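You operate a simulated robot arm through the tools that you are given. There is no shell and no other tool. Be economical: measure what you need, move in short steps, check, and stop when the job is done.

You are at the controls of a simulated two-armed robot. One attempt, no reset.

## Task
Fetch the cap from the slatted deck of the drip rack and set it on the leak slot of the rack. Take the module from the top of the lift table and leave it on the shelf under the test bench. Fetch the kit card and set it on the grey bench. Put the tube from the grey bench on the white bench. Fetch the green tin and set it on top of the white filter on the grey bench. Put the grey bin from the brown-topped red bench on the white bench. Fetch the purple roll and set it in the white tray behind the valves. Put the box that says "plugs" from the brown-topped red bench on the steel bench. Put the 22 mm brass reducer from the brown-topped red bench on the top of the supply damper. Take the caps box and put it on top of the brown tall carton on the top of the dark bench. Open the grey sliding lid. Do these in any order. Set down upright: module, kit card.

Only the result counts: the job must be done as asked and must still hold three seconds after the hand-in. Knocking over, shifting, dropping, spilling or breaking anything else fails it. A push-on lid holds only when it is set on centred and level and pressed home; a screw cap is set on level and turned clockwise until tight.

## Robot
Two 7-joint arms with two-finger grippers on one trunk, on a base that drives. Base frame: it is fixed to the floor where the robot stands at the start and does not move with it; the origin is under the middle of the robot, x ahead of it, y to its left, z up. Readings come in m, degrees, newtons and seconds.
The left shoulder is at the start at [0.099, 0.216, 1.091], the right one opposite. With the tool pointing down near the work surface each hand reaches from about 0.1 to 0.72 m from the robot's upright axis, wherever it stands, measured 20 degrees to its own side. Places, roughly: bin [-7.75, -3.5, 0.75]; brass reducer [-8, -3.5, 0.75]; cap [0.5, 0, 0.75]; caps box [-4.25, -9, 0.75]; cream box, teal box [-8, -4, 1]; filter [-8.25, 0, 0.75]; green tin (9x9x7 cm) [-8.1, -0.3, 0.8]; grey bench [-8.1, -0.2, 0.8]; grey sliding lid [-4.8, -8.8, 0.9]; kit card [-7.5, -0.75, 0.5]; leak slot of the rack (13x25 cm) [0.76, -1.98, 0.82]; module [-1.5, -0.5, 0.5]; purple roll (7x7x4 cm) [-8, -4, 0.9]; shelf under the test bench [0.7, -3.1, 0.3]; steel bench [-5.7, -7.2, 0.8]; tall carton [-4, -9, 0.75]; top of the supply damper (76x20 cm) [-4.92, -2.7, 0.52]; tube [-8.25, -0.75, 0.75]; white bench [-7.7, -1.7, 0.8]; white tray behind the valves (83x16 cm) [-6.22, -2.68, 0.5]. Payload 3.18 kg a hand.
The TCP of each hand is the grasp point between the finger pads, 0.03 m short of the fingertips. In the tool frame z runs along the fingers and y along their closing line. The gripper opens to 0.144 m. The gripper's body begins 0.103 m behind the TCP.
Orientation is that of the tool frame in the base frame, as a unit quaternion [x, y, z, w]. With the fingers straight down and closing along the base's y, the tool's x points along the base's -x, its y along +y and its z along -z.

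## Interface
- The arms move only by the tool nudge_tool. It takes "left_steps", "right_steps" or both (then of equal length, played together; a hand with none holds still); each is a list of rows, each a list of 7 numbers: the opening, from 0 (shut) to 1 (fully open), then the shift along the tool's x, y, z in units of 30 mm (1.0 is 30 mm), then the turn, a rotation vector about the tool's x, y, z in units of 5 degrees (1.0 is 5 degrees). In form: [[fingers, tx, ty, tz, ax, ay, az], ...]. A call has 1 to 10 rows; each row shifts and turns the commanded pose from where the row before left it, along the tool's axes as they then stand. A call with a number of a shift or a turn outside -1 to 1 is refused whole. Each row takes 0.2 s and may step no farther than 0.05 m and 8.6 degrees from the row before; otherwise, or with a gripper value out of range, the whole call is refused. Where a pose cannot be reached the arm comes as near as it can. A force on the tool above 40 N (or 10 N above the force at the start of the call, whichever is more), or a blocked arm, ends the call early, and 0.2 s more pass. The fingers move at their own pace and stop on an object; they squeeze with about 38 N. The grip force told is the motor's: it shows also when the fingers shut on nothing. Time passes only in rows, and 0.2 s behind the last, so rows that do not move let the fingers close. The reply holds the time, the measured pose of the TCP, the force on the tool along the base axes, the opening and the grip force, in the units named above and with some noise, with the torque about the TCP (base axes, N m) and any sound that the robot's microphone picked up.
- Cameras (640 x 400 px; columns grow to the right, rows downward): "scene" is now at [0.2086, 0.0229, 1.2662]; the picture's right is [0.20, -0.98, 0.00], its down [-0.56, -0.11, -0.82] and it looks along [0.80, 0.16, -0.58] (base axes); focal length 251 px, centre (320, 200). "left" rides on the left gripper at [0.076, -0.016, -0.143] in its tool frame; the picture's right is [0.21, 0.98, 0.00], its down [-0.84, 0.18, -0.51] and it looks along [-0.50, 0.11, 0.86] (tool axes); focal length 218 px, centre (320, 200). "right" rides on the right gripper at [0.076, 0.016, -0.143] in its tool frame; the picture's right is [-0.21, 0.98, 0.00], its down [-0.84, -0.18, -0.51] and it looks along [-0.50, -0.11, 0.86] (tool axes); focal length 218 px, centre (320, 200). There is no depth. A picture from a camera that has moved, and an enlarged one, comes with that camera's place and axes in the base frame and with its lens. The place of the scene camera against the robot may be out by one fixed shift of up to 0.018 m in any direction.
- snapshot(camera): a new picture of that camera. The clock stands still meanwhile.
- move_column(by): slides the trunk up (or, below 0, down) by that many m; the arms and the scene camera ride with it, the base frame stays. It gives what a move gives, with no picture.
- steer(legs): drives the robot by 1 to 6 legs, each [ahead, left, turn to the left] in m, m and degrees, along the robot's own axes; the way and the turn of a leg run together, so that a leg with both is an arc; at most 1.5 m and 180 degrees a leg. The arms and the cameras ride along, it lands a little off, and it stops where it bumps. It gives what a move gives.
- aim_head(pan, tilt): turns the head with the scene camera to pan (to the left, within 80 degrees either way) and tilt (down, from -29 to 69), counted from straight ahead of the robot. It gives what a move gives.
- inspect(camera, box): a new picture of the part [left, top, right, bottom] of that camera's present view, enlarged. The clock stands still meanwhile.
- close_job(): hands the job in; it is judged then, once.

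Go step by step. Nothing tells you exact positions but the pictures and the camera data: compare them with the known pose of the tool, close in by small moves and look again before you grip or let go. The budget is 535 turns and 316 pictures, counting those below and the enlarged ones. Unless the task says otherwise, let go and move clear before handing in.

The tools are called after ">>>" by a JSON object that holds its "name" and its "arguments". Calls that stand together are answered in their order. nudge_tool: Moves the arms, as the interface text tells. Its arguments: {"type":"object","properties":{"left_steps":{"type":"array","items":{"type":"array","items":{"type":"number"}}},"right_steps":{"type":"array","items":{"type":"array","items":{"type":"number"}}}},"required":[]} The other tools are called the same way: move_column (by) slides the trunk up or down; steer (legs) drives the base; aim_head (pan, tilt) turns the head that bears the scene camera; snapshot (camera) takes a picture; inspect (camera, box) takes an enlarged picture of a part of a camera's view; close_job () hands the job in.

At the start:

```text
clock: 0.0
left_position: [0.3782, 0.182, 1.0952]
left_orientation: [-0.001, 1.0, -0.001, 0.0]
left_ft_force: [-0.3, -0.1, 0.1]
left_torque: [0.01, 0.02, 0.01]
left_grip_width: 0.1441
left_gripper_force: 0.1
right_position: [0.4019, -0.117, 1.0544]
right_orientation: [0.0, 1.0, 0.0, 0.0]
right_ft_force: [-0.1, 0.1, 1.0]
right_torque: [0.01, 0.0, -0.04]
right_grip_width: 0.1438
right_gripper_force: 0.0
trunk travel left (down, up): [-0.175, 0.194]
robot x, y, heading: [-0.0006, -0.0002, -0.1]
head pan, tilt: [11.4, 35.1]
```

scene: 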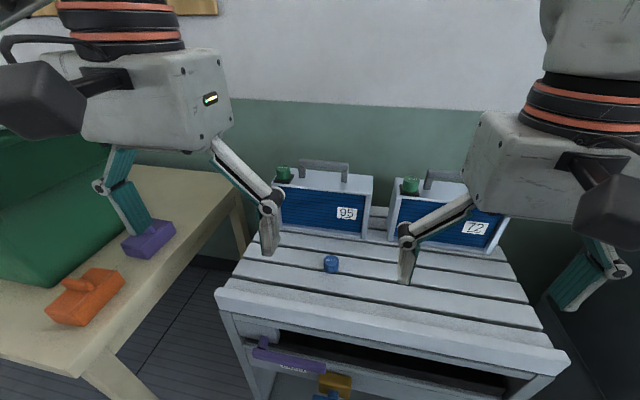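
right: 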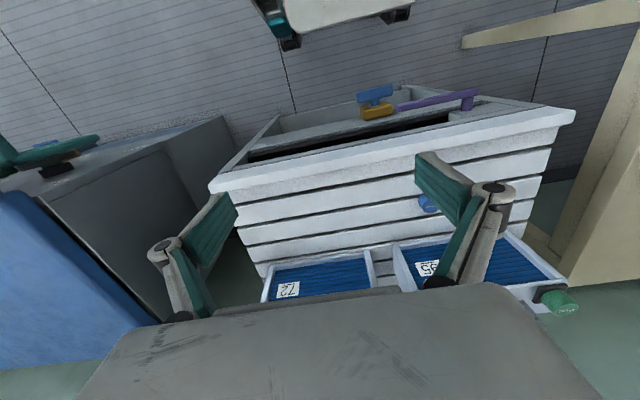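
left: 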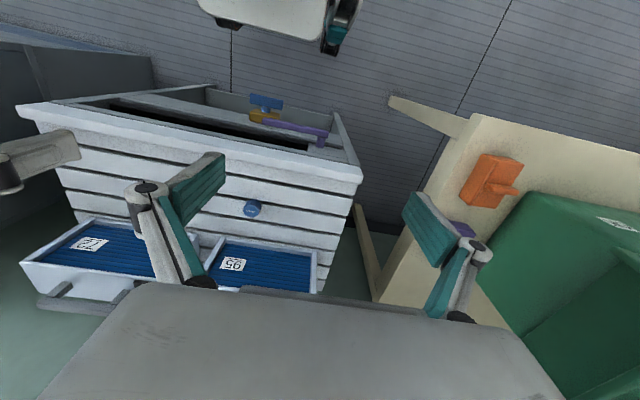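

The blue cap is on the slatted deck at about (0.59, 0.07, 0.82). I'll bring the left hand over it and look again.

>>> {"name": "nudge_tool", "arguments": {"left_steps": [[0.6, -0.89, -0.45, 0.6, 0, 0, 0], [0.6, -0.89, -0.45, 0.6, 0, 0, 0], [0.6, -0.89, -0.45, 0.6, 0, 0, 0], [0.6, -0.89, -0.45, 0.6, 0, 0, 0], [0.6, -0.89, -0.45, 0.6, 0, 0, 0], [0.6, -0.89, -0.45, 0.6, 0, 0, 0], [0.6, -0.89, -0.45, 0.6, 0, 0, 0], [0.6, -0.89, -0.45, 0.6, 0, 0, 0]]}}

>>> {"name": "snapshot", "arguments": {"camera": "left"}}

>>> {"name": "snapshot", "arguments": {"camera": "scene"}}

```text
clock: 1.8
left_position: [0.5916, 0.0735, 0.9519]
left_orientation: [0.0, 1.0, -0.001, -0.001]
left_ft_force: [0.1, 0.9, 0.4]
left_torque: [0.01, -0.01, 0.0]
left_grip_width: 0.0864
left_gripper_force: 0.1
right_position: [0.4033, -0.1173, 1.0529]
right_orientation: [0.0, 1.0, 0.0, 0.0]
right_ft_force: [0.0, 0.3, 0.0]
right_torque: [0.0, 0.01, 0.03]
right_grip_width: 0.1439
right_gripper_force: 0.2
trunk travel left (down, up): [-0.175, 0.194]
robot x, y, heading: [-0.0034, 0.0025, 0.1]
head pan, tilt: [11.4, 35.1]
```

```text
312 pictures are left
camera left: at [0.5163, 0.0568, 1.0951], right [-0.21, 0.98, 0.0], down [0.84, 0.18, 0.51], along [0.49, 0.11, -0.86], focal length 218 px, centre (320, 200)
```

left: 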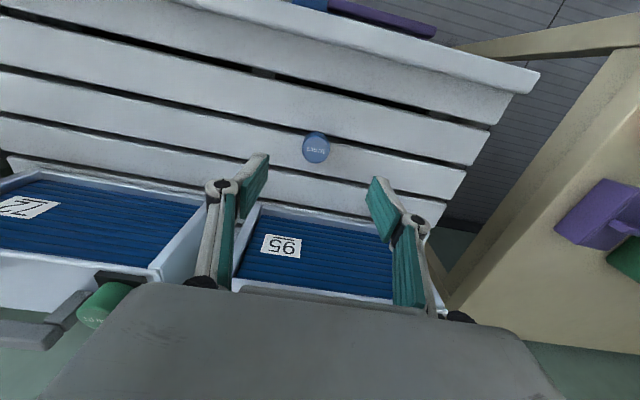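

```text
311 pictures are left
camera scene: at [0.2094, 0.0224, 1.2659], right [0.2, -0.98, 0.0], down [-0.56, -0.11, -0.82], along [0.8, 0.16, -0.58], focal length 251 px, centre (320, 200)
```

scene: 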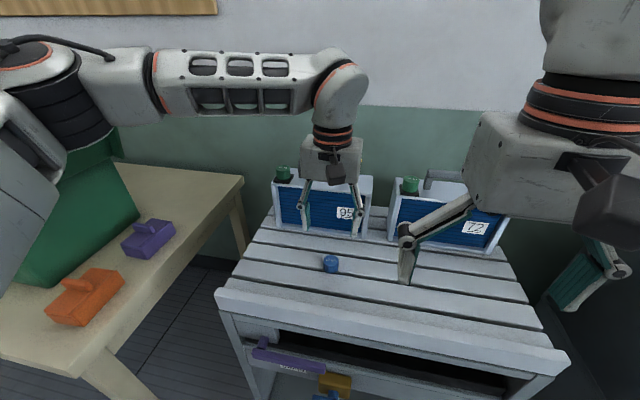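

The cap lies at about (0.60, 0.071). I'll go lower and look again.

>>> {"name": "nudge_tool", "arguments": {"left_steps": [[0.6, -0.1, -0.04, 1, 0, 0, 0], [0.6, -0.1, -0.04, 1, 0, 0, 0], [0.6, -0.1, 0, 1, 0, 0, 0], [0.6, 0, 0, 0.6, 0, 0, 0]]}}

>>> {"name": "snapshot", "arguments": {"camera": "left"}}

>>> {"name": "inspect", "arguments": {"camera": "scene", "box": [260, 150, 420, 300]}}

```text
clock: 2.8
left_position: [0.5997, 0.072, 0.8417]
left_orientation: [-0.001, 1.0, -0.001, -0.001]
left_ft_force: [-0.1, -0.6, 0.3]
left_torque: [-0.02, 0.01, 0.0]
left_grip_width: 0.0863
left_gripper_force: 0.1
right_position: [0.4024, -0.1173, 1.0538]
right_orientation: [0.0, 1.0, 0.0, 0.0]
right_ft_force: [0.2, -0.7, 1.2]
right_torque: [0.0, 0.0, 0.0]
right_grip_width: 0.1441
right_gripper_force: 0.0
trunk travel left (down, up): [-0.175, 0.194]
robot x, y, heading: [0.0024, 0.0005, -0.3]
head pan, tilt: [11.4, 35.1]
```

```text
310 pictures are left
camera left: at [0.5235, 0.0549, 0.9847], right [-0.21, 0.98, 0.0], down [0.84, 0.18, 0.51], along [0.5, 0.11, -0.86], focal length 218 px, centre (320, 200)
```

left: 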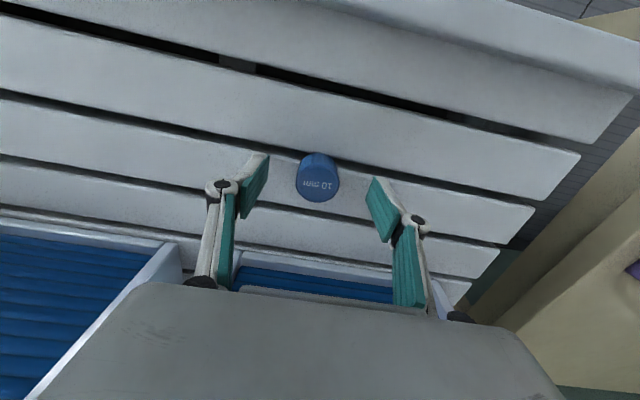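

```text
2.67 times, centred on (340, 225) of scene
camera zoom: at [0.2087, 0.0229, 1.2661], right [0.2, -0.98, 0.0], down [-0.56, -0.11, -0.82], along [0.8, 0.16, -0.58], focal length 668 px, centre (267, 133)
```

zoom: 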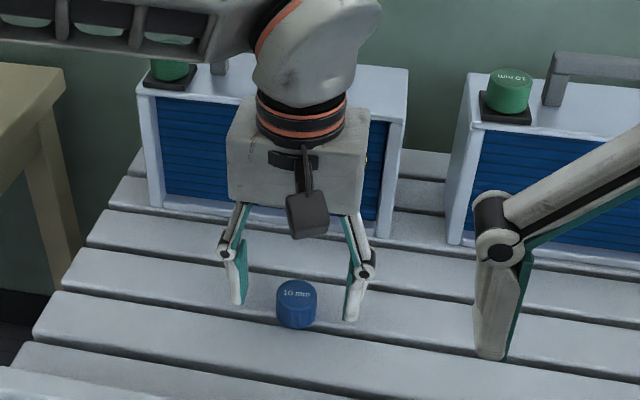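

The cap spans z 0.783–0.82. I'll go down and grip it.

>>> {"name": "nudge_tool", "arguments": {"left_steps": [[0.6, -0.23, 0.03, 0.8, 0, 0, 0], [0, 0, 0, 0, 0, 0, 0], [0, 0, 0, 0, 0, 0, 0], [0, 0, 0, 0, 0, 0, 0]]}}

>>> {"name": "snapshot", "arguments": {"camera": "left"}}

```text
clock: 3.3
left_position: [0.6048, 0.0765, 0.8305]
left_orientation: [-0.007, 1.0, -0.001, 0.0]
left_ft_force: [-9.3, 10.3, 30.2]
left_torque: [0.86, 0.61, 0.06]
left_grip_width: 0.0348
left_gripper_force: 45.3
right_position: [0.4004, -0.1157, 1.0541]
right_orientation: [0.0, 1.0, 0.0, 0.001]
right_ft_force: [0.1, -0.6, 0.1]
right_torque: [0.01, 0.09, 0.03]
right_grip_width: 0.1442
right_gripper_force: 0.1
trunk travel left (down, up): [-0.175, 0.194]
robot x, y, heading: [-0.0002, -0.001, -0.2]
head pan, tilt: [11.4, 35.1]
stopped in row 2 (left hand): the force on the tool passed its limit at 53 N (the readings are from after the stop); the commanded pose is now the measured one
```

```text
308 pictures are left
camera left: at [0.5294, 0.0583, 0.9723], right [-0.22, 0.97, 0.0], down [0.84, 0.19, 0.51], along [0.5, 0.11, -0.86], focal length 218 px, centre (320, 200)
```

left: 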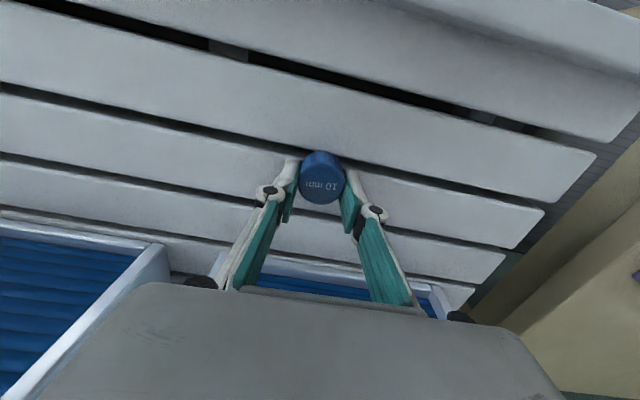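

The cap is gripped, with the fingertips on the deck. I'll lift it.

>>> {"name": "nudge_tool", "arguments": {"left_steps": [[0, 0, 0, -0.5, 0, 0, 0], [0, 0, 0, -1, 0, 0, 0], [0, 0, 0, -1, 0, 0, 0], [0, 0, 0, -1, 0, 0, 0], [0, 0, 0, -1, 0, 0, 0], [0, 0, 0, -1, 0, 0, 0], [0, 1, 0, -1, 0, 0, 0], [0, 1, 0, -1, 0, 0, 0], [0, 1, 0, -1, 0, 0, 0]]}}

>>> {"name": "aim_head", "arguments": {"pan": -60, "tilt": 30}}

>>> {"name": "snapshot", "arguments": {"camera": "scene"}}

>>> {"name": "inspect", "arguments": {"camera": "left", "box": [220, 100, 420, 300]}}

```text
clock: 5.3
left_position: [0.5145, 0.0725, 1.0805]
left_orientation: [-0.006, 1.0, 0.0, 0.001]
left_ft_force: [-1.0, 0.0, -1.0]
left_torque: [-0.02, -0.02, -0.03]
left_grip_width: 0.0348
left_gripper_force: 37.7
right_position: [0.4006, -0.1166, 1.0553]
right_orientation: [0.0, 1.0, 0.0, 0.001]
right_ft_force: [-0.5, 0.5, 0.1]
right_torque: [0.0, -0.04, -0.01]
right_grip_width: 0.1441
right_gripper_force: 0.0
trunk travel left (down, up): [-0.175, 0.194]
robot x, y, heading: [-0.0031, -0.0017, -0.3]
head pan, tilt: [11.4, 35.1]
```

```text
clock: 6.7
left_position: [0.516, 0.0728, 1.0791]
left_orientation: [-0.005, 1.0, 0.0, 0.001]
left_ft_force: [0.8, -0.6, 0.6]
left_torque: [0.0, 0.04, -0.01]
left_grip_width: 0.0347
left_gripper_force: 38.0
right_position: [0.402, -0.1167, 1.0544]
right_orientation: [-0.001, 1.0, 0.0, 0.0]
right_ft_force: [0.2, -0.4, -0.4]
right_torque: [0.0, 0.01, 0.0]
right_grip_width: 0.1441
right_gripper_force: 0.0
trunk travel left (down, up): [-0.175, 0.194]
robot x, y, heading: [-0.0009, 0.0013, 0.0]
head pan, tilt: [-60.0, 30.0]
```

```text
307 pictures are left
camera scene: at [0.1677, -0.0725, 1.2741], right [-0.87, -0.5, 0.0], down [-0.25, 0.43, -0.87], along [0.43, -0.75, -0.5], focal length 251 px, centre (320, 200)
```

scene: 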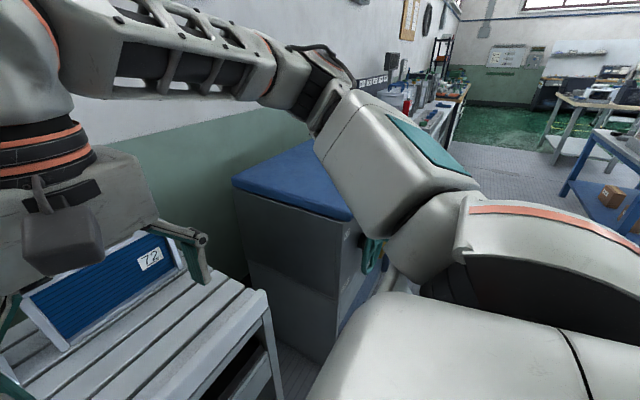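

```text
2.00 times, centred on (320, 200) of left
camera zoom: at [0.4407, 0.0556, 1.2214], right [-0.22, 0.98, 0.0], down [0.84, 0.19, 0.51], along [0.49, 0.11, -0.86], focal length 436 px, centre (320, 200)
```

zoom: 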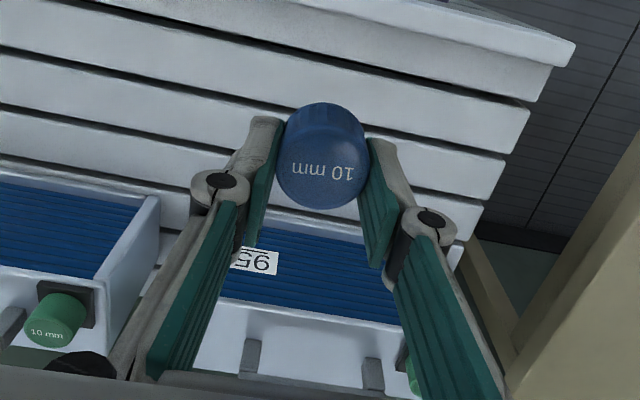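

The cap is secure. I'll back off from the rack and drive right toward the drip rack's leak slot.

>>> {"name": "steer", "arguments": {"legs": [[-0.45, 0, 0], [0, -1.0, 0]]}}

>>> {"name": "aim_head", "arguments": {"pan": -35, "tilt": 25}}

>>> {"name": "snapshot", "arguments": {"camera": "scene"}}

```text
clock: 18.1
left_position: [0.0618, -0.9295, 1.0782]
left_orientation: [0.0, 1.0, 0.0, 0.002]
left_ft_force: [0.2, -0.4, 0.2]
left_torque: [-0.02, -0.01, 0.0]
left_grip_width: 0.0343
left_gripper_force: 38.5
right_position: [-0.0544, -1.1182, 1.0535]
right_orientation: [0.005, 1.0, -0.001, -0.001]
right_ft_force: [0.1, -0.6, 0.2]
right_torque: [0.04, -0.02, -0.02]
right_grip_width: 0.1439
right_gripper_force: 0.1
trunk travel left (down, up): [-0.175, 0.194]
robot x, y, heading: [-0.4527, -0.9992, -0.7]
head pan, tilt: [-60.0, 30.0]
```

```text
clock: 19.0
left_position: [0.0622, -0.9288, 1.0787]
left_orientation: [0.0, 1.0, 0.001, 0.001]
left_ft_force: [-1.2, 1.0, 0.8]
left_torque: [0.04, 0.02, 0.02]
left_grip_width: 0.0342
left_gripper_force: 38.1
right_position: [-0.0532, -1.1188, 1.0539]
right_orientation: [0.005, 1.0, 0.001, -0.001]
right_ft_force: [-0.7, 0.3, -0.4]
right_torque: [0.04, 0.03, 0.0]
right_grip_width: 0.1439
right_gripper_force: 0.2
trunk travel left (down, up): [-0.175, 0.194]
robot x, y, heading: [-0.4533, -0.9957, -0.7]
head pan, tilt: [-35.0, 25.0]
```

```text
305 pictures are left
camera scene: at [-0.2571, -1.0463, 1.2821], right [-0.58, -0.81, 0.0], down [-0.34, 0.25, -0.91], along [0.74, -0.53, -0.42], focal length 251 px, centre (320, 200)
```

scene: 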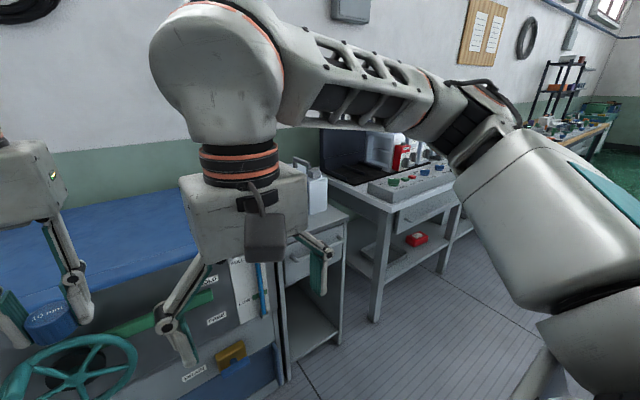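

The leak slot should be on the grey cabinet that holds the white jug. I'll drive further right and look straight at it.

>>> {"name": "steer", "arguments": {"legs": [[0, -0.95, 0.7]]}}

>>> {"name": "aim_head", "arguments": {"pan": 0, "tilt": 30}}

>>> {"name": "snapshot", "arguments": {"camera": "scene"}}

```text
clock: 27.7
left_position: [0.0629, -1.8665, 1.0786]
left_orientation: [-0.011, 1.0, 0.0, -0.001]
left_ft_force: [-0.2, 0.0, -0.5]
left_torque: [0.01, 0.03, -0.01]
left_grip_width: 0.0344
left_gripper_force: 37.8
right_position: [-0.0491, -2.0574, 1.055]
right_orientation: [-0.006, 1.0, 0.0, 0.0]
right_ft_force: [-0.3, -0.2, -0.5]
right_torque: [-0.02, 0.02, 0.01]
right_grip_width: 0.1437
right_gripper_force: 0.0
trunk travel left (down, up): [-0.175, 0.194]
robot x, y, heading: [-0.4545, -1.9433, 0.6]
head pan, tilt: [-35.0, 25.0]
```

```text
clock: 28.7
left_position: [0.0629, -1.865, 1.0787]
left_orientation: [-0.011, 1.0, 0.0, 0.0]
left_ft_force: [-0.2, 0.6, -0.6]
left_torque: [0.01, 0.02, -0.02]
left_grip_width: 0.0342
left_gripper_force: 38.1
right_position: [-0.0503, -2.0568, 1.0544]
right_orientation: [-0.006, 1.0, 0.0, -0.001]
right_ft_force: [0.0, 1.0, 0.7]
right_torque: [-0.04, 0.0, 0.0]
right_grip_width: 0.1441
right_gripper_force: 0.1
trunk travel left (down, up): [-0.175, 0.194]
robot x, y, heading: [-0.4524, -1.9467, 0.5]
head pan, tilt: [0.0, 30.0]
```

```text
304 pictures are left
camera scene: at [-0.24, -1.9367, 1.2742], right [0.01, -1.0, 0.0], down [-0.5, -0.01, -0.87], along [0.87, 0.01, -0.5], focal length 251 px, centre (320, 200)
```

scene: 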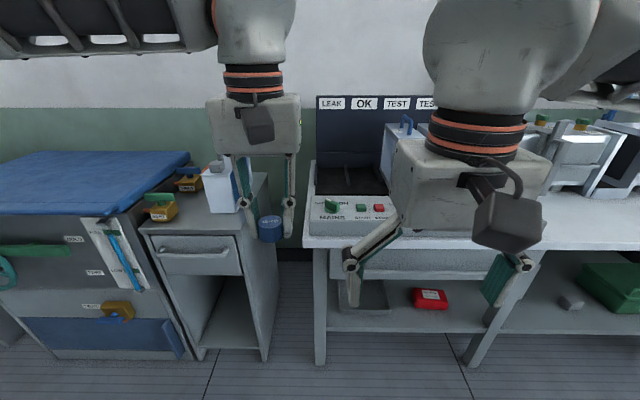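

The LEAK-labelled bay is at the left end of the dark rack on the test bench. I'll enlarge that part.

>>> {"name": "inspect", "arguments": {"camera": "scene", "box": [290, 80, 450, 250]}}

>>> {"name": "snapshot", "arguments": {"camera": "right"}}

>>> {"name": "snapshot", "arguments": {"camera": "left"}}

```text
2.35 times, centred on (370, 165) of scene
camera zoom: at [-0.24, -1.9367, 1.2742], right [0.01, -1.0, 0.0], down [-0.5, -0.01, -0.87], along [0.87, 0.01, -0.5], focal length 590 px, centre (202, 282)
```

zoom: 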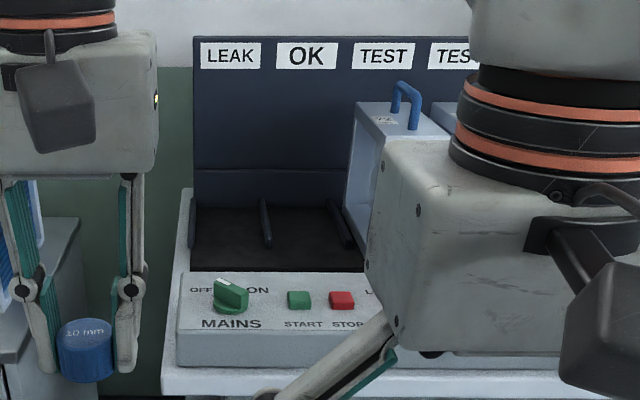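

```text
302 pictures are left
camera right: at [-0.1252, -2.0417, 1.1972], right [0.2, 0.98, 0.0], down [0.85, -0.17, 0.51], along [0.5, -0.1, -0.86], focal length 218 px, centre (320, 200)
```

right: 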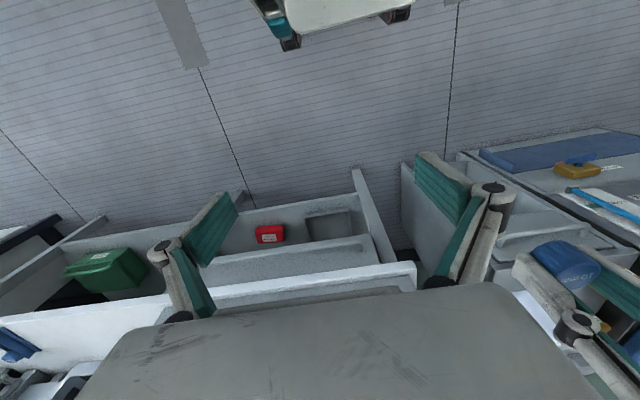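

```text
301 pictures are left
camera left: at [-0.013, -1.884, 1.2217], right [-0.23, 0.97, 0.0], down [0.84, 0.2, 0.51], along [0.49, 0.12, -0.86], focal length 218 px, centre (320, 200)
```

left: 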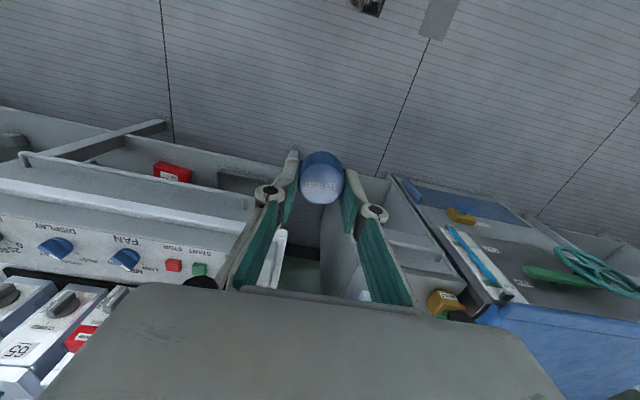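

The LEAK bay is the leftmost one, at about y −1.985, with a low panel in front of it. I'll drive closer and check my clearance from the bench.

>>> {"name": "steer", "arguments": {"legs": [[0.3, -0.17, -0.6]]}}

>>> {"name": "aim_head", "arguments": {"pan": 0, "tilt": 60}}

>>> {"name": "snapshot", "arguments": {"camera": "scene"}}

```text
clock: 30.9
left_position: [0.361, -2.0381, 1.0791]
left_orientation: [-0.006, 1.0, 0.0, 0.0]
left_ft_force: [0.3, 0.5, -0.1]
left_torque: [0.0, 0.05, 0.01]
left_grip_width: 0.0347
left_gripper_force: 38.4
right_position: [0.2469, -2.229, 1.0541]
right_orientation: [-0.001, 1.0, 0.0, 0.001]
right_ft_force: [0.8, 0.0, -0.1]
right_torque: [0.0, 0.02, 0.0]
right_grip_width: 0.1441
right_gripper_force: 0.1
trunk travel left (down, up): [-0.175, 0.194]
robot x, y, heading: [-0.1533, -2.1099, -0.0]
head pan, tilt: [0.0, 30.0]
```

```text
clock: 31.9
left_position: [0.3614, -2.0383, 1.0789]
left_orientation: [-0.004, 1.0, 0.0, 0.001]
left_ft_force: [-1.3, 1.0, -0.3]
left_torque: [-0.01, -0.01, 0.02]
left_grip_width: 0.0344
left_gripper_force: 38.0
right_position: [0.248, -2.2284, 1.0541]
right_orientation: [0.0, 1.0, 0.0, 0.0]
right_ft_force: [-0.4, 0.5, 0.5]
right_torque: [0.01, 0.0, -0.02]
right_grip_width: 0.1439
right_gripper_force: 0.1
trunk travel left (down, up): [-0.175, 0.194]
robot x, y, heading: [-0.1545, -2.1143, -0.0]
head pan, tilt: [0.0, 60.0]
```

```text
300 pictures are left
camera scene: at [0.0339, -2.1051, 1.2321], right [0.0, -1.0, 0.0], down [-0.87, 0.0, -0.5], along [0.5, 0.0, -0.87], focal length 251 px, centre (320, 200)
```

scene: 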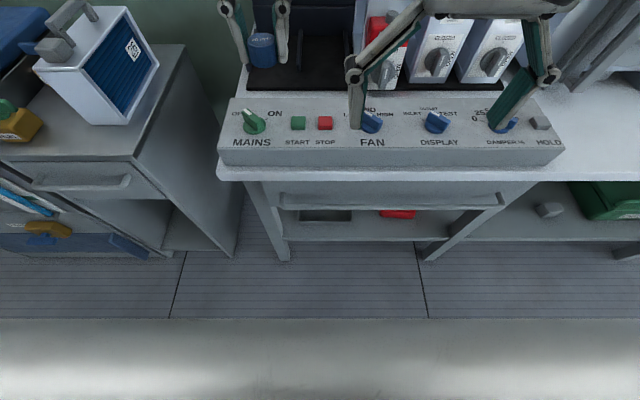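

The base front reaches about 0.28 m ahead of my axis, and the bench edge is at x≈0.33. I'll drive 0.19 m forward.

>>> {"name": "steer", "arguments": {"legs": [[0.19, 0, 0]]}}

>>> {"name": "nudge_tool", "arguments": {"left_steps": [[0, -0.9, 0.4, 0, 0, 0, 0], [0, -0.9, 0.4, 0, 0, 0, 0], [0, -0.9, 0.4, 0, 0, 0, 0], [0, -0.9, 0.4, 0.3, 0, 0, 0], [0, -0.9, 0.2, 0.8, 0, 0, 0]]}}

>>> {"name": "aim_head", "arguments": {"pan": 15, "tilt": 40}}

>>> {"name": "snapshot", "arguments": {"camera": "scene"}}

>>> {"name": "snapshot", "arguments": {"camera": "left"}}

```text
clock: 33.4
left_position: [0.5497, -2.0379, 1.0794]
left_orientation: [-0.005, 1.0, 0.0, 0.0]
left_ft_force: [0.0, -0.6, -0.3]
left_torque: [-0.02, 0.02, -0.04]
left_grip_width: 0.0344
left_gripper_force: 37.8
right_position: [0.4358, -2.228, 1.0542]
right_orientation: [0.0, 1.0, 0.0, -0.001]
right_ft_force: [0.0, 0.6, -0.7]
right_torque: [-0.01, 0.0, 0.01]
right_grip_width: 0.1439
right_gripper_force: 0.0
trunk travel left (down, up): [-0.175, 0.194]
robot x, y, heading: [0.0344, -2.113, 0.1]
head pan, tilt: [0.0, 60.0]
```

```text
clock: 34.6
left_position: [0.6848, -1.9808, 1.0436]
left_orientation: [-0.005, 1.0, 0.0, -0.001]
left_ft_force: [0.9, 0.2, -0.2]
left_torque: [0.02, 0.04, 0.02]
left_grip_width: 0.0345
left_gripper_force: 38.2
right_position: [0.4373, -2.2275, 1.0541]
right_orientation: [0.0, 1.0, 0.001, -0.001]
right_ft_force: [0.9, -0.7, -0.6]
right_torque: [0.0, 0.04, 0.01]
right_grip_width: 0.1438
right_gripper_force: 0.0
trunk travel left (down, up): [-0.175, 0.194]
robot x, y, heading: [0.0327, -2.1093, 0.0]
head pan, tilt: [0.0, 60.0]
```

```text
clock: 35.4
left_position: [0.6834, -1.9815, 1.0467]
left_orientation: [-0.004, 1.0, 0.0, 0.0]
left_ft_force: [-0.7, 0.7, 0.0]
left_torque: [0.02, 0.0, 0.04]
left_grip_width: 0.0344
left_gripper_force: 38.2
right_position: [0.4344, -2.2289, 1.0535]
right_orientation: [0.0, 1.0, 0.0, 0.0]
right_ft_force: [0.2, -0.2, -0.6]
right_torque: [0.03, -0.02, 0.01]
right_grip_width: 0.1439
right_gripper_force: 0.1
trunk travel left (down, up): [-0.175, 0.194]
robot x, y, heading: [0.0306, -2.1125, 0.1]
head pan, tilt: [15.0, 40.0]
```

```text
299 pictures are left
camera scene: at [0.2375, -2.0831, 1.2587], right [0.26, -0.97, 0.0], down [-0.62, -0.17, -0.77], along [0.74, 0.2, -0.64], focal length 251 px, centre (320, 200)
```

scene: 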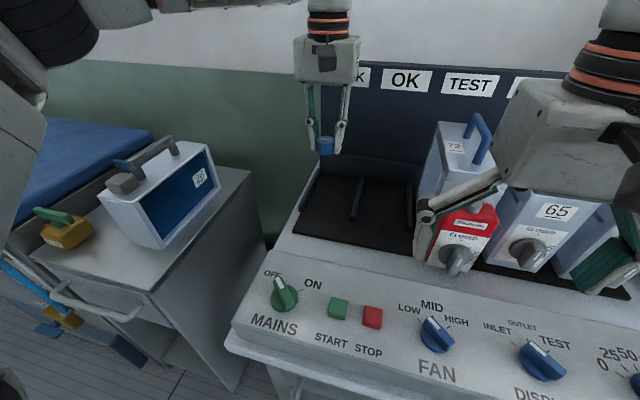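

```text
298 pictures are left
camera left: at [0.6075, -1.9987, 1.1893], right [-0.22, 0.98, 0.0], down [0.84, 0.19, 0.51], along [0.5, 0.11, -0.86], focal length 218 px, centre (320, 200)
```

left: 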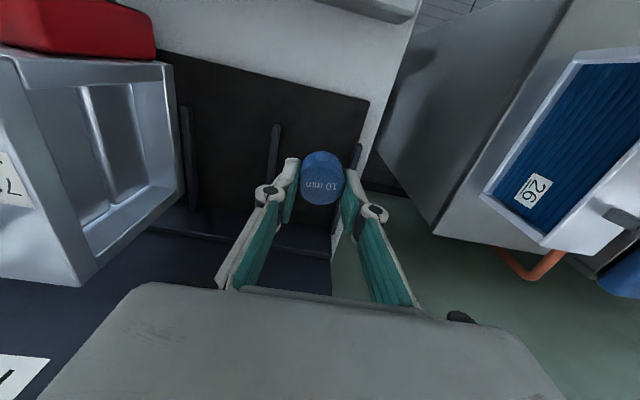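

The cap is over the slot centre, with dividers at y −1.917 and −2.049. I'll lower it.

>>> {"name": "nudge_tool", "arguments": {"left_steps": [[0, -0.8, 0, 1, 0, 0, 0], [0, 0, 0, 1, 0, 0, 0], [0, 0, 0, 1, 0, 0, 0], [0, 0, 0, 1, 0, 0, 0], [0, 0, 0, 1, 0, 0, 0], [0, 0, 0, 0.8, 0, 0, 0]]}}

>>> {"name": "snapshot", "arguments": {"camera": "left"}}

>>> {"name": "inspect", "arguments": {"camera": "scene", "box": [240, 80, 440, 260]}}

```text
clock: 36.8
left_position: [0.7097, -1.9825, 0.8713]
left_orientation: [-0.005, 1.0, 0.0, 0.0]
left_ft_force: [-0.2, -0.2, -0.5]
left_torque: [0.0, 0.01, 0.0]
left_grip_width: 0.0346
left_gripper_force: 38.3
right_position: [0.4353, -2.2278, 1.0536]
right_orientation: [0.001, 1.0, 0.0, -0.001]
right_ft_force: [0.8, -0.3, -0.3]
right_torque: [0.04, 0.01, 0.02]
right_grip_width: 0.144
right_gripper_force: 0.1
trunk travel left (down, up): [-0.175, 0.194]
robot x, y, heading: [0.0315, -2.1096, 0.0]
head pan, tilt: [15.0, 40.0]
```

```text
297 pictures are left
camera left: at [0.6327, -2.0002, 1.0148], right [-0.22, 0.98, 0.0], down [0.84, 0.19, 0.51], along [0.49, 0.11, -0.86], focal length 218 px, centre (320, 200)
```

left: 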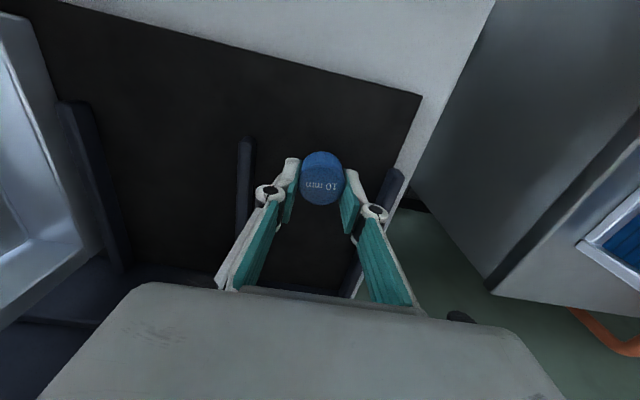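

```text
2.22 times, centred on (340, 170) of scene
camera zoom: at [0.2378, -2.0829, 1.2587], right [0.26, -0.97, 0.0], down [-0.62, -0.17, -0.77], along [0.74, 0.2, -0.64], focal length 557 px, centre (276, 267)
```

zoom: 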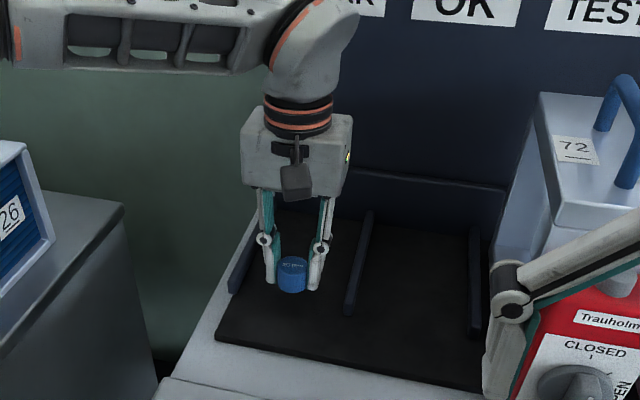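

The dividers are low, so there is room. I'll go a bit deeper into the slot and lower until contact.

>>> {"name": "nudge_tool", "arguments": {"left_steps": [[0, -0.9, 0, 0, 0, 0, 0], [0, -0.3, 0, 0.3, 0, 0, 0], [0, 0, 0, 0.2, 0, 0, 0], [0, 0, 0, 0.15, 0, 0, 0], [0, 0, 0, 0.15, 0, 0, 0], [0, 0, 0, 0.15, 0, 0, 0], [0, 0, 0, 0.15, 0, 0, 0]]}}

```text
clock: 38.4
left_position: [0.7442, -1.9826, 0.8422]
left_orientation: [-0.005, 1.0, -0.001, 0.002]
left_ft_force: [-3.2, 1.5, 12.9]
left_torque: [0.22, 0.19, -0.02]
left_grip_width: 0.0344
left_gripper_force: 38.1
right_position: [0.4336, -2.2278, 1.0559]
right_orientation: [0.0, 1.0, 0.0, 0.001]
right_ft_force: [0.7, 0.1, -0.7]
right_torque: [0.02, 0.03, 0.01]
right_grip_width: 0.1439
right_gripper_force: 0.0
trunk travel left (down, up): [-0.175, 0.194]
robot x, y, heading: [0.0309, -2.1117, -0.1]
head pan, tilt: [15.0, 40.0]
```

Light contact with the slot floor. I'll open, let go and rise.

>>> {"name": "nudge_tool", "arguments": {"left_steps": [[0.45, 0, 0, 0, 0, 0, 0], [0.45, 0, 0, 0, 0, 0, 0], [0.45, 0, 0, -0.7, 0, 0, 0], [0.45, 0, 0, -1, 0, 0, 0], [0.45, 0, 0, -1, 0, 0, 0], [0.45, 0, 0, -1, 0, 0, 0], [0.45, 0, 0, -1, 0, 0, 0], [0.45, 0.5, 0, -1, 0, 0, 0], [0.45, 1, 0, -1, 0, 0, 0], [0.45, 1, 0, -1, 0, 0, 0]]}}

>>> {"name": "inspect", "arguments": {"camera": "scene", "box": [240, 80, 440, 260]}}

```text
clock: 40.6
left_position: [0.6666, -1.9811, 1.0624]
left_orientation: [-0.005, 1.0, 0.0, 0.001]
left_ft_force: [0.2, -0.3, -0.1]
left_torque: [-0.06, -0.06, 0.02]
left_grip_width: 0.0649
left_gripper_force: 0.1
left hand out of reach, approached as far as the arm can: row 7
right_position: [0.4334, -2.2278, 1.0546]
right_orientation: [0.0, 1.0, 0.001, 0.001]
right_ft_force: [-0.2, -0.2, 0.3]
right_torque: [0.01, -0.02, 0.02]
right_grip_width: 0.1439
right_gripper_force: 0.0
trunk travel left (down, up): [-0.175, 0.194]
robot x, y, heading: [0.0309, -2.1108, 0.2]
head pan, tilt: [15.0, 40.0]
```

```text
2.22 times, centred on (340, 170) of scene
camera zoom: at [0.2361, -2.083, 1.2592], right [0.26, -0.97, 0.0], down [-0.62, -0.17, -0.77], along [0.74, 0.2, -0.64], focal length 557 px, centre (276, 267)
```

zoom: 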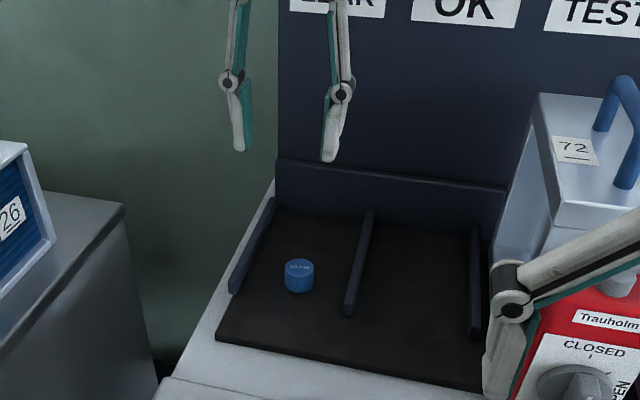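

The cap stands in the LEAK slot. I'll back out, retract the hand and turn to look for the lift table and the module.

>>> {"name": "steer", "arguments": {"legs": [[-0.6, 0, 0], [0, 0, 115]]}}

>>> {"name": "nudge_tool", "arguments": {"left_steps": [[1, 1, 0.5, -0.2, 0, 0, 0], [1, 1, 0.5, 0, 0, 0, 0], [1, 1, 0.5, 0, 0, 0, 0], [1, 1, 0.5, 0, 0, 0, 0], [1, 1, 0.5, 0, 0, 0, 0], [1, 1, 0.5, 0, 0, 0, 0], [1, 1, 0.5, 0, 0, 0, 0], [1, 1, 0.5, 0, 0, 0, 0]]}}

>>> {"name": "aim_head", "arguments": {"pan": 0, "tilt": 22}}

>>> {"name": "snapshot", "arguments": {"camera": "scene"}}

```text
clock: 44.1
left_position: [0.0694, -1.9802, 1.0596]
left_orientation: [-0.007, 1.0, 0.0, 0.0]
left_ft_force: [0.2, -0.3, 0.9]
left_torque: [-0.02, -0.01, -0.01]
left_grip_width: 0.065
left_gripper_force: 0.1
right_position: [-0.1625, -2.2268, 1.0546]
right_orientation: [-0.002, 1.0, 0.0, 0.0]
right_ft_force: [-0.4, 0.5, 0.2]
right_torque: [0.0, 0.03, -0.01]
right_grip_width: 0.1442
right_gripper_force: 0.0
trunk travel left (down, up): [-0.175, 0.194]
robot x, y, heading: [-0.5652, -2.1099, 0.1]
head pan, tilt: [15.0, 40.0]
stopped in leg 1: the robot was blocked; the commanded pose is now the measured one
```

```text
clock: 45.9
left_position: [-0.1722, -1.8621, 1.0655]
left_orientation: [-0.005, 1.0, -0.001, 0.001]
left_ft_force: [0.7, -0.6, -1.0]
left_torque: [-0.04, -0.04, -0.02]
left_grip_width: 0.1439
left_gripper_force: 0.0
right_position: [-0.1631, -2.2254, 1.0543]
right_orientation: [-0.002, 1.0, 0.001, -0.001]
right_ft_force: [-1.1, -0.5, 0.6]
right_torque: [-0.05, 0.0, 0.0]
right_grip_width: 0.1442
right_gripper_force: 0.1
trunk travel left (down, up): [-0.175, 0.194]
robot x, y, heading: [-0.5633, -2.107, 0.2]
head pan, tilt: [15.0, 40.0]
```

```text
clock: 46.8
left_position: [-0.1705, -1.8632, 1.067]
left_orientation: [-0.006, 1.0, -0.001, 0.0]
left_ft_force: [0.0, -0.2, 0.1]
left_torque: [0.0, 0.04, 0.01]
left_grip_width: 0.1442
left_gripper_force: 0.0
right_position: [-0.1621, -2.2264, 1.0542]
right_orientation: [-0.001, 1.0, 0.0, 0.0]
right_ft_force: [-0.3, -0.4, 0.2]
right_torque: [0.0, 0.0, 0.0]
right_grip_width: 0.1441
right_gripper_force: 0.0
trunk travel left (down, up): [-0.175, 0.194]
robot x, y, heading: [-0.5652, -2.1132, 0.3]
head pan, tilt: [0.0, 22.0]
```

```text
294 pictures are left
camera scene: at [-0.3502, -2.1043, 1.2869], right [0.0, -1.0, 0.0], down [-0.38, 0.0, -0.93], along [0.93, 0.0, -0.38], focal length 251 px, centre (320, 200)
```

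scene: 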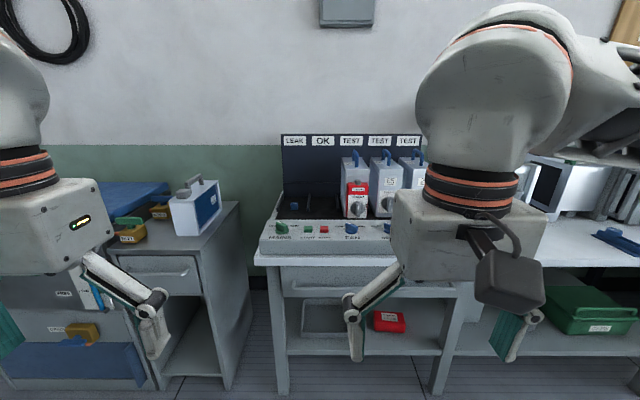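

Something behind stopped me. I'll ease forward and look back before turning.

>>> {"name": "steer", "arguments": {"legs": [[0.12, 0, 0]]}}

>>> {"name": "aim_head", "arguments": {"pan": 80, "tilt": 35}}

>>> {"name": "snapshot", "arguments": {"camera": "scene"}}

>>> {"name": "aim_head", "arguments": {"pan": -80, "tilt": 35}}

>>> {"name": "snapshot", "arguments": {"camera": "scene"}}

```text
clock: 48.0
left_position: [-0.0522, -1.8613, 1.0672]
left_orientation: [-0.006, 1.0, 0.0, 0.0]
left_ft_force: [1.1, 0.1, 0.0]
left_torque: [0.0, 0.05, 0.01]
left_grip_width: 0.1441
left_gripper_force: 0.2
right_position: [-0.0433, -2.2264, 1.0545]
right_orientation: [-0.001, 1.0, 0.0, 0.0]
right_ft_force: [0.6, 0.5, -0.2]
right_torque: [0.02, 0.05, -0.01]
right_grip_width: 0.1439
right_gripper_force: 0.0
trunk travel left (down, up): [-0.175, 0.194]
robot x, y, heading: [-0.4481, -2.111, 0.0]
head pan, tilt: [0.0, 22.0]
```

```text
clock: 49.5
left_position: [-0.052, -1.8627, 1.0654]
left_orientation: [-0.006, 1.0, 0.0, 0.002]
left_ft_force: [0.5, 0.2, -0.1]
left_torque: [-0.02, 0.01, 0.02]
left_grip_width: 0.1437
left_gripper_force: 0.1
right_position: [-0.0436, -2.2255, 1.0552]
right_orientation: [-0.001, 1.0, 0.0, 0.001]
right_ft_force: [0.7, 0.3, -0.1]
right_torque: [-0.03, 0.03, 0.0]
right_grip_width: 0.1441
right_gripper_force: 0.0
trunk travel left (down, up): [-0.175, 0.194]
robot x, y, heading: [-0.4491, -2.1094, 0.2]
head pan, tilt: [80.0, 35.0]
```

```text
293 pictures are left
camera scene: at [-0.309, -2.0175, 1.2664], right [0.99, -0.17, 0.0], down [-0.1, -0.57, -0.82], along [0.14, 0.81, -0.57], focal length 251 px, centre (320, 200)
```

scene: 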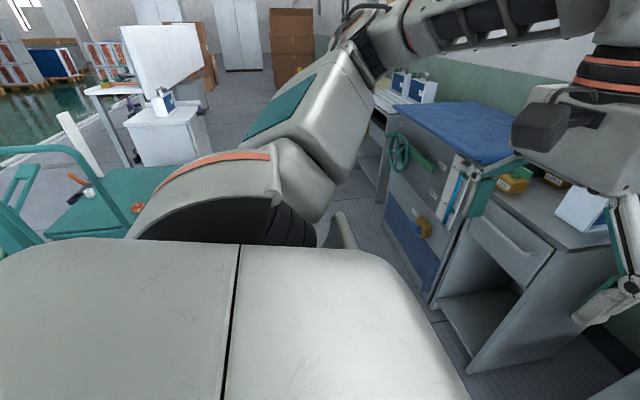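

```text
clock: 52.0
left_position: [-0.052, -1.8615, 1.0662]
left_orientation: [-0.006, 1.0, 0.0, 0.0]
left_ft_force: [-0.2, 0.1, -0.5]
left_torque: [-0.01, 0.02, 0.02]
left_grip_width: 0.1443
left_gripper_force: 0.0
right_position: [-0.0435, -2.2265, 1.0527]
right_orientation: [-0.003, 1.0, 0.0, 0.0]
right_ft_force: [-0.1, 0.9, 0.4]
right_torque: [0.01, -0.04, -0.02]
right_grip_width: 0.1441
right_gripper_force: 0.1
trunk travel left (down, up): [-0.175, 0.194]
robot x, y, heading: [-0.4434, -2.1106, 0.1]
head pan, tilt: [-80.0, 35.0]
```

```text
292 pictures are left
camera scene: at [-0.3083, -2.1909, 1.2664], right [-0.98, -0.18, 0.0], down [-0.1, 0.56, -0.82], along [0.15, -0.81, -0.57], focal length 251 px, centre (320, 200)
```

scene: 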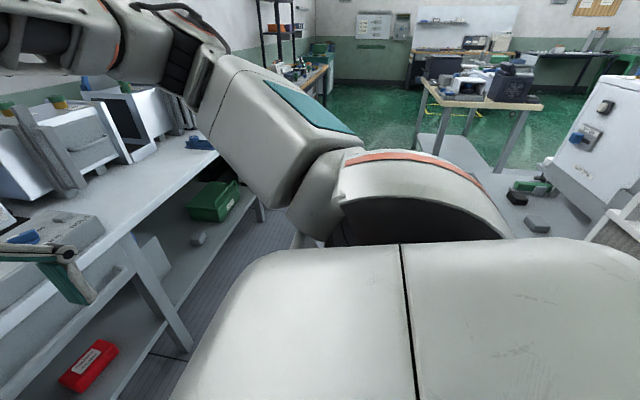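

There is a teal lift cart behind on the left. I'll look closer at it.

>>> {"name": "aim_head", "arguments": {"pan": 80, "tilt": 25}}

>>> {"name": "inspect", "arguments": {"camera": "scene", "box": [0, 120, 260, 290]}}

```text
clock: 54.4
left_position: [-0.0532, -1.8624, 1.0671]
left_orientation: [-0.007, 1.0, -0.001, -0.001]
left_ft_force: [-1.0, -0.1, -0.6]
left_torque: [-0.02, -0.03, 0.01]
left_grip_width: 0.1441
left_gripper_force: 0.0
right_position: [-0.0445, -2.2255, 1.0544]
right_orientation: [-0.002, 1.0, 0.0, 0.0]
right_ft_force: [0.4, 0.3, 0.1]
right_torque: [-0.02, -0.02, 0.02]
right_grip_width: 0.1439
right_gripper_force: 0.1
trunk travel left (down, up): [-0.175, 0.194]
robot x, y, heading: [-0.4501, -2.1101, 0.2]
head pan, tilt: [80.0, 25.0]
```

```text
2.35 times, centred on (130, 205) of scene
camera zoom: at [-0.3083, -2.0135, 1.2821], right [0.99, -0.17, 0.0], down [-0.07, -0.42, -0.91], along [0.15, 0.89, -0.42], focal length 590 px, centre (767, 188)
```

zoom: 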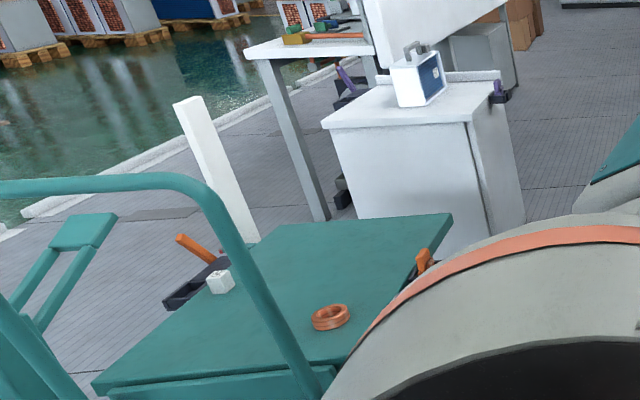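

The cart's teal platform spans about x −1.39 to −0.97 and y −1.04 to −0.38. It holds a copper coil and a small white cube. I'll drive alongside and look from nearer.

>>> {"name": "steer", "arguments": {"legs": [[0.1, 1.3, 0], [0, 0, 90]]}}

>>> {"name": "aim_head", "arguments": {"pan": 60, "tilt": 40}}

>>> {"name": "snapshot", "arguments": {"camera": "scene"}}

```text
clock: 69.7
left_position: [-0.5651, -0.42, 1.0664]
left_orientation: [-0.696, 0.718, 0.001, 0.001]
left_ft_force: [-0.4, -0.4, 0.3]
left_torque: [-0.03, 0.0, -0.01]
left_grip_width: 0.1442
left_gripper_force: 0.0
right_position: [-0.202, -0.4286, 1.0536]
right_orientation: [-0.693, 0.721, 0.0, 0.0]
right_ft_force: [-0.5, 0.8, -0.2]
right_torque: [-0.03, -0.02, -0.01]
right_grip_width: 0.1439
right_gripper_force: 0.0
trunk travel left (down, up): [-0.175, 0.194]
robot x, y, heading: [-0.3343, -0.8229, 87.9]
head pan, tilt: [80.0, 25.0]
```

```text
clock: 70.5
left_position: [-0.5645, -0.4198, 1.0677]
left_orientation: [-0.695, 0.719, 0.0, 0.001]
left_ft_force: [0.7, 0.4, -0.2]
left_torque: [-0.02, 0.0, -0.01]
left_grip_width: 0.144
left_gripper_force: 0.0
right_position: [-0.2002, -0.4286, 1.0546]
right_orientation: [-0.692, 0.722, 0.0, 0.0]
right_ft_force: [1.2, 0.5, -0.8]
right_torque: [-0.02, -0.02, 0.01]
right_grip_width: 0.1439
right_gripper_force: 0.0
trunk travel left (down, up): [-0.175, 0.194]
robot x, y, heading: [-0.3329, -0.8228, 87.7]
head pan, tilt: [60.0, 40.0]
```

```text
290 pictures are left
camera scene: at [-0.3972, -0.6562, 1.2589], right [0.53, 0.84, 0.0], down [0.54, -0.34, -0.77], along [-0.65, 0.41, -0.64], focal length 251 px, centre (320, 200)
```

scene: 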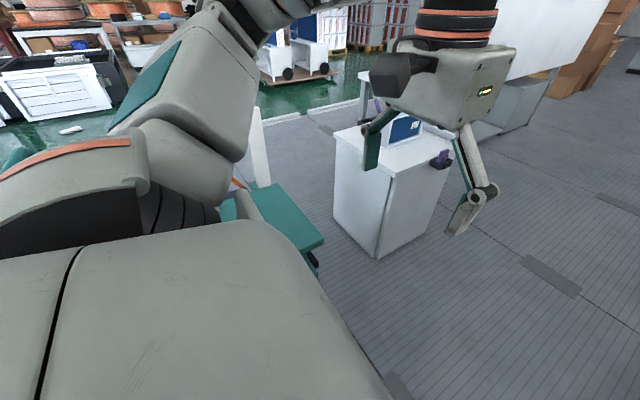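

The white cabinet is a separate piece of furniture. I'll turn to face the cart.

>>> {"name": "steer", "arguments": {"legs": [[0, 0, 90], [0, -0.1, 0]]}}

>>> {"name": "aim_head", "arguments": {"pan": 0, "tilt": 38}}

>>> {"name": "snapshot", "arguments": {"camera": "scene"}}

```text
clock: 76.0
left_position: [-0.7331, -0.9599, 1.0664]
left_orientation: [1.0, -0.007, -0.001, 0.0]
left_ft_force: [0.6, 0.0, -0.3]
left_torque: [0.02, 0.0, 0.02]
left_grip_width: 0.1442
left_gripper_force: 0.0
right_position: [-0.7313, -0.5953, 1.0542]
right_orientation: [1.0, -0.011, 0.0, 0.0]
right_ft_force: [-0.5, 1.0, 0.0]
right_torque: [0.0, 0.02, -0.02]
right_grip_width: 0.1442
right_gripper_force: 0.0
trunk travel left (down, up): [-0.175, 0.194]
robot x, y, heading: [-0.3309, -0.7265, 178.7]
head pan, tilt: [60.0, 40.0]
```

```text
clock: 77.3
left_position: [-0.7313, -0.9596, 1.0663]
left_orientation: [1.0, -0.007, -0.001, -0.001]
left_ft_force: [0.1, -0.5, 0.2]
left_torque: [0.02, -0.02, 0.01]
left_grip_width: 0.1441
left_gripper_force: 0.1
right_position: [-0.7312, -0.596, 1.0541]
right_orientation: [1.0, -0.01, 0.0, 0.0]
right_ft_force: [-0.9, -0.5, -0.8]
right_torque: [0.01, 0.0, 0.01]
right_grip_width: 0.144
right_gripper_force: 0.1
trunk travel left (down, up): [-0.175, 0.194]
robot x, y, heading: [-0.3326, -0.7215, 178.9]
head pan, tilt: [0.0, 38.0]
```

```text
289 pictures are left
camera scene: at [-0.5324, -0.7128, 1.2618], right [0.02, 1.0, 0.0], down [0.62, -0.01, -0.79], along [-0.79, 0.02, -0.62], focal length 251 px, centre (320, 200)
```

scene: 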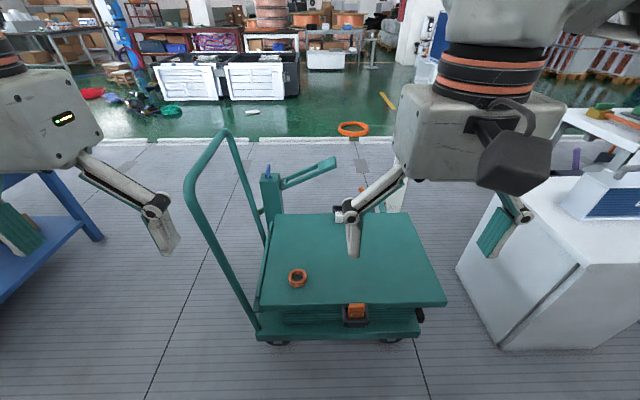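

The cart top holds a coil and something behind my right gripper. I'll move that hand aside and look closer.

>>> {"name": "nudge_tool", "arguments": {"right_steps": [[1, 0.3, -1, 0, 0, 0, 0], [1, 0.3, -1, 0, 0, 0, 0], [1, 0.3, -1, 0, 0, 0, 0], [1, 0.3, -1, 0, 0, 0, 0]]}}

>>> {"name": "inspect", "arguments": {"camera": "scene", "box": [240, 160, 460, 330]}}

```text
clock: 78.3
left_position: [-0.732, -0.9617, 1.0667]
left_orientation: [1.0, -0.008, -0.001, 0.0]
left_ft_force: [-0.2, -0.3, 0.1]
left_torque: [-0.03, -0.04, -0.01]
left_grip_width: 0.144
left_gripper_force: 0.1
right_position: [-0.6926, -0.4756, 1.0533]
right_orientation: [1.0, -0.01, 0.0, 0.0]
right_ft_force: [0.0, 0.0, -0.8]
right_torque: [-0.02, 0.0, -0.01]
right_grip_width: 0.1439
right_gripper_force: 0.0
trunk travel left (down, up): [-0.175, 0.194]
robot x, y, heading: [-0.332, -0.7234, 178.9]
head pan, tilt: [0.0, 38.0]
```

```text
2.35 times, centred on (350, 245) of scene
camera zoom: at [-0.5321, -0.7121, 1.2619], right [0.02, 1.0, 0.0], down [0.62, -0.01, -0.79], along [-0.79, 0.02, -0.62], focal length 590 px, centre (249, 94)
```

zoom: 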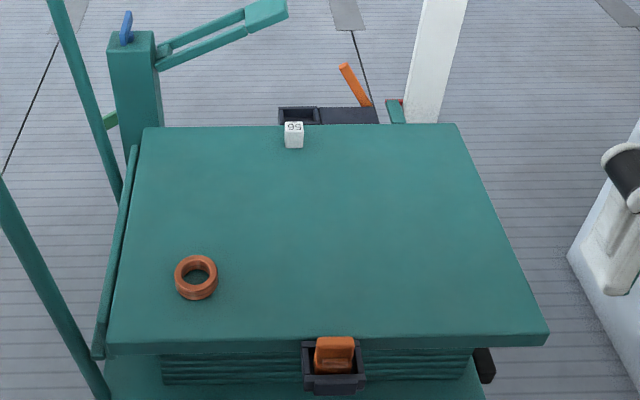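

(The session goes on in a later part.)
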